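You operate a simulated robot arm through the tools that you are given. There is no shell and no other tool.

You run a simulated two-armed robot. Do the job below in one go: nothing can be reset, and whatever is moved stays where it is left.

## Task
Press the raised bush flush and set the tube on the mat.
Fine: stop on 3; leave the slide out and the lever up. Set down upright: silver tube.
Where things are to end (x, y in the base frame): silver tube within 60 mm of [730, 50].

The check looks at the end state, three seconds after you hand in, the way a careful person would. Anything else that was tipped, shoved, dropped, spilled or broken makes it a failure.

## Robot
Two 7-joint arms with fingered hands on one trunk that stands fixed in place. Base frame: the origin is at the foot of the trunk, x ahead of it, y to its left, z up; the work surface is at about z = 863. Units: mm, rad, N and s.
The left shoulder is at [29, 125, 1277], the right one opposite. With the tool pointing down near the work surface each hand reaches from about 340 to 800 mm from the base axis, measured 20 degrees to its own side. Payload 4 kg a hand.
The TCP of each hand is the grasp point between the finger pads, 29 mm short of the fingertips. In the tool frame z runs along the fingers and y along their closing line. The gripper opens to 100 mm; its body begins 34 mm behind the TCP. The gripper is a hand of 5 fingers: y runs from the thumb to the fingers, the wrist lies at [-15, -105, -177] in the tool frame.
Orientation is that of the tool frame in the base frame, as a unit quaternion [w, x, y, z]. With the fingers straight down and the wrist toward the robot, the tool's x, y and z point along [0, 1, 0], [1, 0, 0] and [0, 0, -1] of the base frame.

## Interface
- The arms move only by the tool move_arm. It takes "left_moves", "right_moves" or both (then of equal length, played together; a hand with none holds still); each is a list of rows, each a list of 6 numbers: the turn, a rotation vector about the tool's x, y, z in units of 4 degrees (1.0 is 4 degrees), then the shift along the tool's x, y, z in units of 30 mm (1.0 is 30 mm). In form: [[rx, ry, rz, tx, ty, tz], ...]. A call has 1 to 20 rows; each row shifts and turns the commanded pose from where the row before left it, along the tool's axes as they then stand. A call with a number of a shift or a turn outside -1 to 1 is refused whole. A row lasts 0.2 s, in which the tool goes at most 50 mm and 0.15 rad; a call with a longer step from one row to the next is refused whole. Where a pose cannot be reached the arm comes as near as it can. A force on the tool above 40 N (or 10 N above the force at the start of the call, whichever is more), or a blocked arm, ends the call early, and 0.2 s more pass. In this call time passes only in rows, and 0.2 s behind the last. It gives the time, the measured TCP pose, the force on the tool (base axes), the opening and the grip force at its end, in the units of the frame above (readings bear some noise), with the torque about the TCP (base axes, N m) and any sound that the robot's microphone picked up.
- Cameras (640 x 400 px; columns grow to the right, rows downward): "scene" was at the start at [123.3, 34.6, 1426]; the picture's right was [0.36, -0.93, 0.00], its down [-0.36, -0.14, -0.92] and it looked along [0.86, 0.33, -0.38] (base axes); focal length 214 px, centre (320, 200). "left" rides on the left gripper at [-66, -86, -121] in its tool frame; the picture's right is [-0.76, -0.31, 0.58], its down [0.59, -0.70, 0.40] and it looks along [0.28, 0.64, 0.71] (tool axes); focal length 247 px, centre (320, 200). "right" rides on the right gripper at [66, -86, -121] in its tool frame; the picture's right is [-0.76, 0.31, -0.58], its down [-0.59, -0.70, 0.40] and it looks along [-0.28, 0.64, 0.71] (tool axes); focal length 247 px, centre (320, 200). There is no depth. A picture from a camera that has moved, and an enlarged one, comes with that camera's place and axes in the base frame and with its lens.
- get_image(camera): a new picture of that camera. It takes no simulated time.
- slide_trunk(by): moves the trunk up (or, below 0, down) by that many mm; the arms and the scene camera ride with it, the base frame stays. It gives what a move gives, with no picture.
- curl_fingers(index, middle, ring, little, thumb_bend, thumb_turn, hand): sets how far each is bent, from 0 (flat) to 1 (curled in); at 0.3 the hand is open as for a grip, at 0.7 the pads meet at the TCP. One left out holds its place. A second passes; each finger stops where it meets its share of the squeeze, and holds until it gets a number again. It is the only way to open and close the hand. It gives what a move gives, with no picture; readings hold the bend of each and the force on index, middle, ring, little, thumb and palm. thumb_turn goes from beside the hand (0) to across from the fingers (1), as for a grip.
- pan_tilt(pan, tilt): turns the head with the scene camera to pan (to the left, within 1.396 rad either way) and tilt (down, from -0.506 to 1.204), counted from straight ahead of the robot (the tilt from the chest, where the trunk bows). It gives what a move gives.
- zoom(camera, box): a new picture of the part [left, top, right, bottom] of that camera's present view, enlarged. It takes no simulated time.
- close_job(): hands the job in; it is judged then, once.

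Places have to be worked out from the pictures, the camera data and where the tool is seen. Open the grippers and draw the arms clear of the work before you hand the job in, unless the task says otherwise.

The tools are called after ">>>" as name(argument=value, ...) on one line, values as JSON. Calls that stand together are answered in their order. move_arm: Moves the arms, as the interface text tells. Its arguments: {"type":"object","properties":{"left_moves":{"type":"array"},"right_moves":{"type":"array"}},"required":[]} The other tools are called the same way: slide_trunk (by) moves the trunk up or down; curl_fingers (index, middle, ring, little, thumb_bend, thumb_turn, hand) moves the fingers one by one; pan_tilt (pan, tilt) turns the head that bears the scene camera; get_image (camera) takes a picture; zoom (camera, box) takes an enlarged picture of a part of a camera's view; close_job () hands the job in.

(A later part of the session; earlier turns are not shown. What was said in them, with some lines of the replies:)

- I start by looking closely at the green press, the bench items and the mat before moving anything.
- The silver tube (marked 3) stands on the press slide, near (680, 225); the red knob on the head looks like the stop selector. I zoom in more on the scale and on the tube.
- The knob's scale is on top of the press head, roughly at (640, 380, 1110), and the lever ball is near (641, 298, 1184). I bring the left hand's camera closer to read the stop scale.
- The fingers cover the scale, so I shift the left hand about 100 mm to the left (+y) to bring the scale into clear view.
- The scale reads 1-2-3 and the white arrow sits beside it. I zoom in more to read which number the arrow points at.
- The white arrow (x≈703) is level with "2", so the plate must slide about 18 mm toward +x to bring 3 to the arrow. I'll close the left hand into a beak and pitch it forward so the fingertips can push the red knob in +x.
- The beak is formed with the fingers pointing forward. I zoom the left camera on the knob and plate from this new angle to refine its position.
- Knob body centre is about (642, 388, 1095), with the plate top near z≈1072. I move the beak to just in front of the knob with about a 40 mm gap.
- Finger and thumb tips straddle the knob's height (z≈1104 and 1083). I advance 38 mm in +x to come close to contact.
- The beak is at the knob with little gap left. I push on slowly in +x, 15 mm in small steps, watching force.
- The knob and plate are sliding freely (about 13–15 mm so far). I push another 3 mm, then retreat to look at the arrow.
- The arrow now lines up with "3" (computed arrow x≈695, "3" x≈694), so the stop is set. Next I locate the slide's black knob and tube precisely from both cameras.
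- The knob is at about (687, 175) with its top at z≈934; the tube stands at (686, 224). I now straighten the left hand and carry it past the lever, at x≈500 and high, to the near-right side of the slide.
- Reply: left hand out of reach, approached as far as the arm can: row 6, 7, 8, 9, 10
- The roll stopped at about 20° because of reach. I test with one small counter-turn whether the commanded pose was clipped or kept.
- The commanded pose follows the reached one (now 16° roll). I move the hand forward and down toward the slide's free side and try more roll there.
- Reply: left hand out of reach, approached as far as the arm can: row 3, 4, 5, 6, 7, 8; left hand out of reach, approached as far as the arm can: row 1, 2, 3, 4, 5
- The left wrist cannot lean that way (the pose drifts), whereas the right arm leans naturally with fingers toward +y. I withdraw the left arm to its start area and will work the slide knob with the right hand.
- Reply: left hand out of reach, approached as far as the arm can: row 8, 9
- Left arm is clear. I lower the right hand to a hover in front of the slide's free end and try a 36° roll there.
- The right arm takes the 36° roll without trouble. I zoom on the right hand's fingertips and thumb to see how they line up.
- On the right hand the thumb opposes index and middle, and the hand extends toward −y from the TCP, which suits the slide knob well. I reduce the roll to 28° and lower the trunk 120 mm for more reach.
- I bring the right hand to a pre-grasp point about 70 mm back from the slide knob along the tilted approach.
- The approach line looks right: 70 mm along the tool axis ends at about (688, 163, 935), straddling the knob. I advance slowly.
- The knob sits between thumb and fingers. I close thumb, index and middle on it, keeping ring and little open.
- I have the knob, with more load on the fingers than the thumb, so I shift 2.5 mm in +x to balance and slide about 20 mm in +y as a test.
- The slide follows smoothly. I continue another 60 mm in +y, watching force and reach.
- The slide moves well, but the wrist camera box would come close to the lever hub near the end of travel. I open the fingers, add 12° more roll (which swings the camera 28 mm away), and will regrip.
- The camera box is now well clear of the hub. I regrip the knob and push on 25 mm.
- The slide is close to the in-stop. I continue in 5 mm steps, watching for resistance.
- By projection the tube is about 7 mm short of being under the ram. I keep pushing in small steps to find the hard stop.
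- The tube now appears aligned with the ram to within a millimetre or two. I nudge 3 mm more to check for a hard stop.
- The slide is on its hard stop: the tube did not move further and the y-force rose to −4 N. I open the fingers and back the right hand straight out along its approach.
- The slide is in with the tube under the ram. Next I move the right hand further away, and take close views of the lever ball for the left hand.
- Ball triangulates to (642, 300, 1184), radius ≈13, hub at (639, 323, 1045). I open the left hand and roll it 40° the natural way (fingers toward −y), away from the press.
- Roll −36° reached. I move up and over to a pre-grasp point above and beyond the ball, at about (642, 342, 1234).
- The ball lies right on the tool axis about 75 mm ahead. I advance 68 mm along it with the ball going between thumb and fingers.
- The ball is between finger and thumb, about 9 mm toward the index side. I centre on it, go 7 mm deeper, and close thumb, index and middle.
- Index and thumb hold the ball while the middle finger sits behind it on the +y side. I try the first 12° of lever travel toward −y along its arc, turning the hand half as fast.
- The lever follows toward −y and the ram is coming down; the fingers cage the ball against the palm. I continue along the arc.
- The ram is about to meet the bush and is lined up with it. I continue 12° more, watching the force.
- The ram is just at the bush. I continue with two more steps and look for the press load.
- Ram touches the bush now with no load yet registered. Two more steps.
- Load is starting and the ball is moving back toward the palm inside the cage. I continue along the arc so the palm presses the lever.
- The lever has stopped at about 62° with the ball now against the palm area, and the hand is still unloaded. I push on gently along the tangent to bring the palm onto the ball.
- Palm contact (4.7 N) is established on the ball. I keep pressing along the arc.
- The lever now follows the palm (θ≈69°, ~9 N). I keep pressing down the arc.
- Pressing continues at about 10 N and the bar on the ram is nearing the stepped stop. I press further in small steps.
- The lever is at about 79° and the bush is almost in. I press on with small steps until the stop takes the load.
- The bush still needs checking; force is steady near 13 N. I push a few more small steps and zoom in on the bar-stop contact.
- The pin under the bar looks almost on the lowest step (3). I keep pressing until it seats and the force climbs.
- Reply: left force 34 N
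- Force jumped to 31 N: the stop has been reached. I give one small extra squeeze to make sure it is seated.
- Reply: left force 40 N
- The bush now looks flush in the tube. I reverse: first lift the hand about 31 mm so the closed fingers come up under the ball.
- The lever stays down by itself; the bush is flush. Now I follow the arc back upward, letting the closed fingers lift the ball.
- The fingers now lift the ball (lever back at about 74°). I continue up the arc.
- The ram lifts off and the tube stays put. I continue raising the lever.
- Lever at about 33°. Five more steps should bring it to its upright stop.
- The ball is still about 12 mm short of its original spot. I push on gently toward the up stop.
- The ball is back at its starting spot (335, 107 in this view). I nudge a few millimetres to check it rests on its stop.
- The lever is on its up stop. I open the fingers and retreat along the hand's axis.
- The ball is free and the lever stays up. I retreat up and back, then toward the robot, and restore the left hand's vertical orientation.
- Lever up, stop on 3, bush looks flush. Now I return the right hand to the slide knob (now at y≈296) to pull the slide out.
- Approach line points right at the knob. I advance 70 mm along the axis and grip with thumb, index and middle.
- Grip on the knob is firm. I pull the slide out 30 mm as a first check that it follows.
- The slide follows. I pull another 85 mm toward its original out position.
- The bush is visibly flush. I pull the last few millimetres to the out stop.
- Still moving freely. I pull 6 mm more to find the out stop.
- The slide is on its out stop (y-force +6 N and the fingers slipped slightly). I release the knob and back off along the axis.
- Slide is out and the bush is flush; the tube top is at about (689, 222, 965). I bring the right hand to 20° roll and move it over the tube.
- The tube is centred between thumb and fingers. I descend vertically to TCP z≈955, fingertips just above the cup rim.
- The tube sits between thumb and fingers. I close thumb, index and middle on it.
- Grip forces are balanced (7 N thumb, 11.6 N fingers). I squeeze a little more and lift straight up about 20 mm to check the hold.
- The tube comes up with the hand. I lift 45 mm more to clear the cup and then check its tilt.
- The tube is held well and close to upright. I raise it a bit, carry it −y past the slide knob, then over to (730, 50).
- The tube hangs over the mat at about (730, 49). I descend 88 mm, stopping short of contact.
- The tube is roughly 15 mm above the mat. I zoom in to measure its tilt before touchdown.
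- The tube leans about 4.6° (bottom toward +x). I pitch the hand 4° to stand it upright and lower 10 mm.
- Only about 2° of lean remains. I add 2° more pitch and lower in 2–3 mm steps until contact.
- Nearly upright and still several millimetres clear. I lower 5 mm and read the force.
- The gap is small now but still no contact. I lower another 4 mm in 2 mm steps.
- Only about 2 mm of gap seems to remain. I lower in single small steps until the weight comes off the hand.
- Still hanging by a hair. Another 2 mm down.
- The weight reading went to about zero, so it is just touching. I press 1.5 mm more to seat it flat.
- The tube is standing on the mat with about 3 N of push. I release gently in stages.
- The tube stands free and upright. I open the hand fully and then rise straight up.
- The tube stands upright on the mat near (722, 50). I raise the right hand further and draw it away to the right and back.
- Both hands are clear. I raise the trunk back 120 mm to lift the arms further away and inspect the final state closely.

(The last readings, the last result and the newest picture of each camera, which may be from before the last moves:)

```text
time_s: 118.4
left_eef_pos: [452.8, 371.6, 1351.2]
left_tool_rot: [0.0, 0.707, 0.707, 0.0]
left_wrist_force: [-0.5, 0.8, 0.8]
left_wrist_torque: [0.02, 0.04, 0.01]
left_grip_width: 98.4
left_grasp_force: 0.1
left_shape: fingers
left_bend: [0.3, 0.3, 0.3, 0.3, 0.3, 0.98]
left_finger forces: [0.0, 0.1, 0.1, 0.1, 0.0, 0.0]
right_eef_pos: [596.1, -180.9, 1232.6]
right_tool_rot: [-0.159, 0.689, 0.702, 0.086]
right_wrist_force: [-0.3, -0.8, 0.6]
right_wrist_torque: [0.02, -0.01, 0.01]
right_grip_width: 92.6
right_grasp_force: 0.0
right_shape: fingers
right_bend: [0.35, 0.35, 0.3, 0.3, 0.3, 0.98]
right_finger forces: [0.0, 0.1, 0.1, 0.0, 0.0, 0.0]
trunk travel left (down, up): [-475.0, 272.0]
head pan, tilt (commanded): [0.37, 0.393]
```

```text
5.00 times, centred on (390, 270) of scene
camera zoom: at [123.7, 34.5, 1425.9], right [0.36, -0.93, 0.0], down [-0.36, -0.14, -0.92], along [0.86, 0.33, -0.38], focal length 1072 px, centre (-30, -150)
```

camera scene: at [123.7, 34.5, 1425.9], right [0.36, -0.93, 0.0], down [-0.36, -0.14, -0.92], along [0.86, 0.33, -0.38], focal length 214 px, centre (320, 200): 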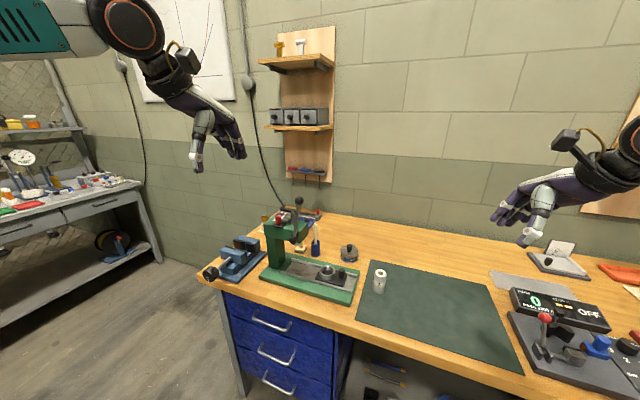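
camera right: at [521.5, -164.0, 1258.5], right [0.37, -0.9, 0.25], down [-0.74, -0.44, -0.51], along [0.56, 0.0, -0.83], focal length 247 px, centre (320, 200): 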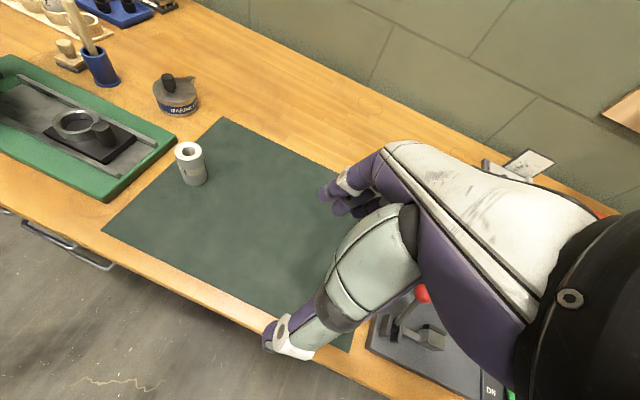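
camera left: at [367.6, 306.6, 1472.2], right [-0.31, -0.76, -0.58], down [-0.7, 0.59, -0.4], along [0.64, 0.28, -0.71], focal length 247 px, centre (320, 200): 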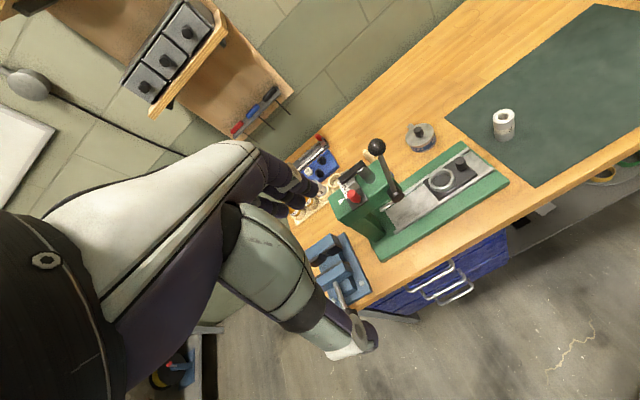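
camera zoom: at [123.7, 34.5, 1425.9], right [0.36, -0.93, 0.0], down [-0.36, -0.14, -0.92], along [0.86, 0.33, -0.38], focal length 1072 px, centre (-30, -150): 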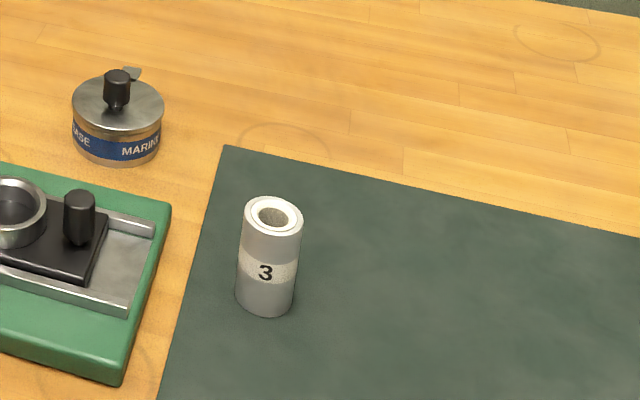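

The tube stands on the mat at about (716, 49). I verify the stop reading and compare the slide with its original out position.

>>> zoom(camera="left", box=[325, 165, 385, 215])

>>> zoom(camera="scene", box=[300, 240, 360, 310])

>>> zoom(camera="scene", box=[260, 190, 320, 250])

```text
8.00 times, centred on (355, 190) of left
camera zoom: at [367.6, 306.6, 1472.2], right [-0.31, -0.76, -0.58], down [-0.7, 0.59, -0.4], along [0.64, 0.28, -0.71], focal length 1976 px, centre (40, 280)
```

zoom: 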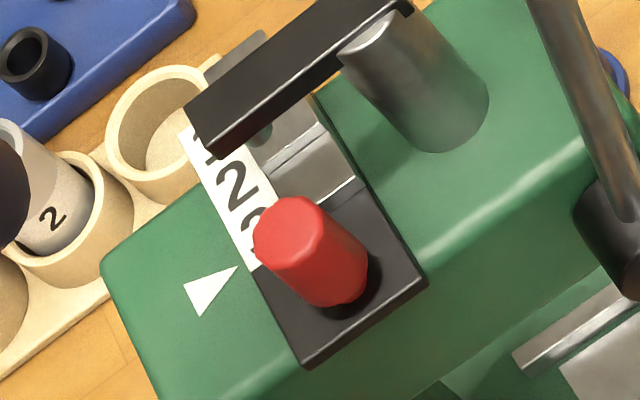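

```text
5.71 times, centred on (330, 275) of scene
camera zoom: at [123.7, 34.5, 1425.9], right [0.36, -0.93, 0.0], down [-0.36, -0.14, -0.92], along [0.86, 0.33, -0.38], focal length 1226 px, centre (263, -229)
```

zoom: 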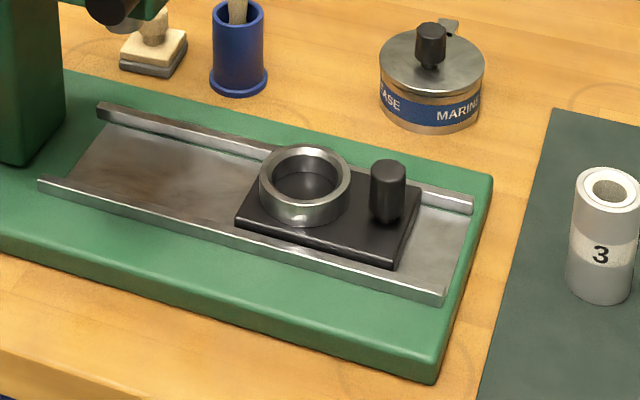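

```text
6.67 times, centred on (290, 220) of scene
camera zoom: at [123.7, 34.5, 1425.9], right [0.36, -0.93, 0.0], down [-0.36, -0.14, -0.92], along [0.86, 0.33, -0.38], focal length 1430 px, centre (520, 67)
```

zoom: 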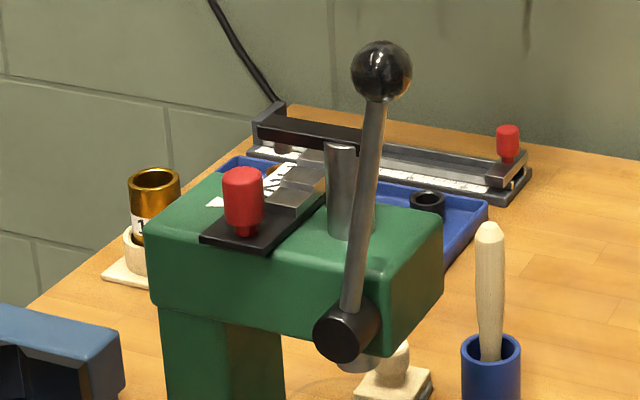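

All checks agree: stop arrow on 3, lever ball and slide at their original up/out positions, bush flush, silver tube upright on the mat about 15 mm from the target, hands open and clear. I hand the job in.

>>> close_job()

```text
The job is handed in.
```

The bush is pressed flush and the silver tube is standing upright on the mat. It sits at about (716, 49), roughly 15 mm from the target point.

- **Stop:** I slid it from 2 to 3, and the arrow now lines up with 3. The press bottomed out on that step, at about 37 N on the lever.
- **Slide:** it is out against its end stop, and looks the same as in the first pictures.
- **Lever:** it is back up on its stop, with the ball where it started.
- **Other items:** nothing else on the bench looks moved or tipped in the final pictures.
- **Arms:** both hands are open and drawn up clear of the work. I lowered the trunk 120 mm for reach and raised it back afterwards.
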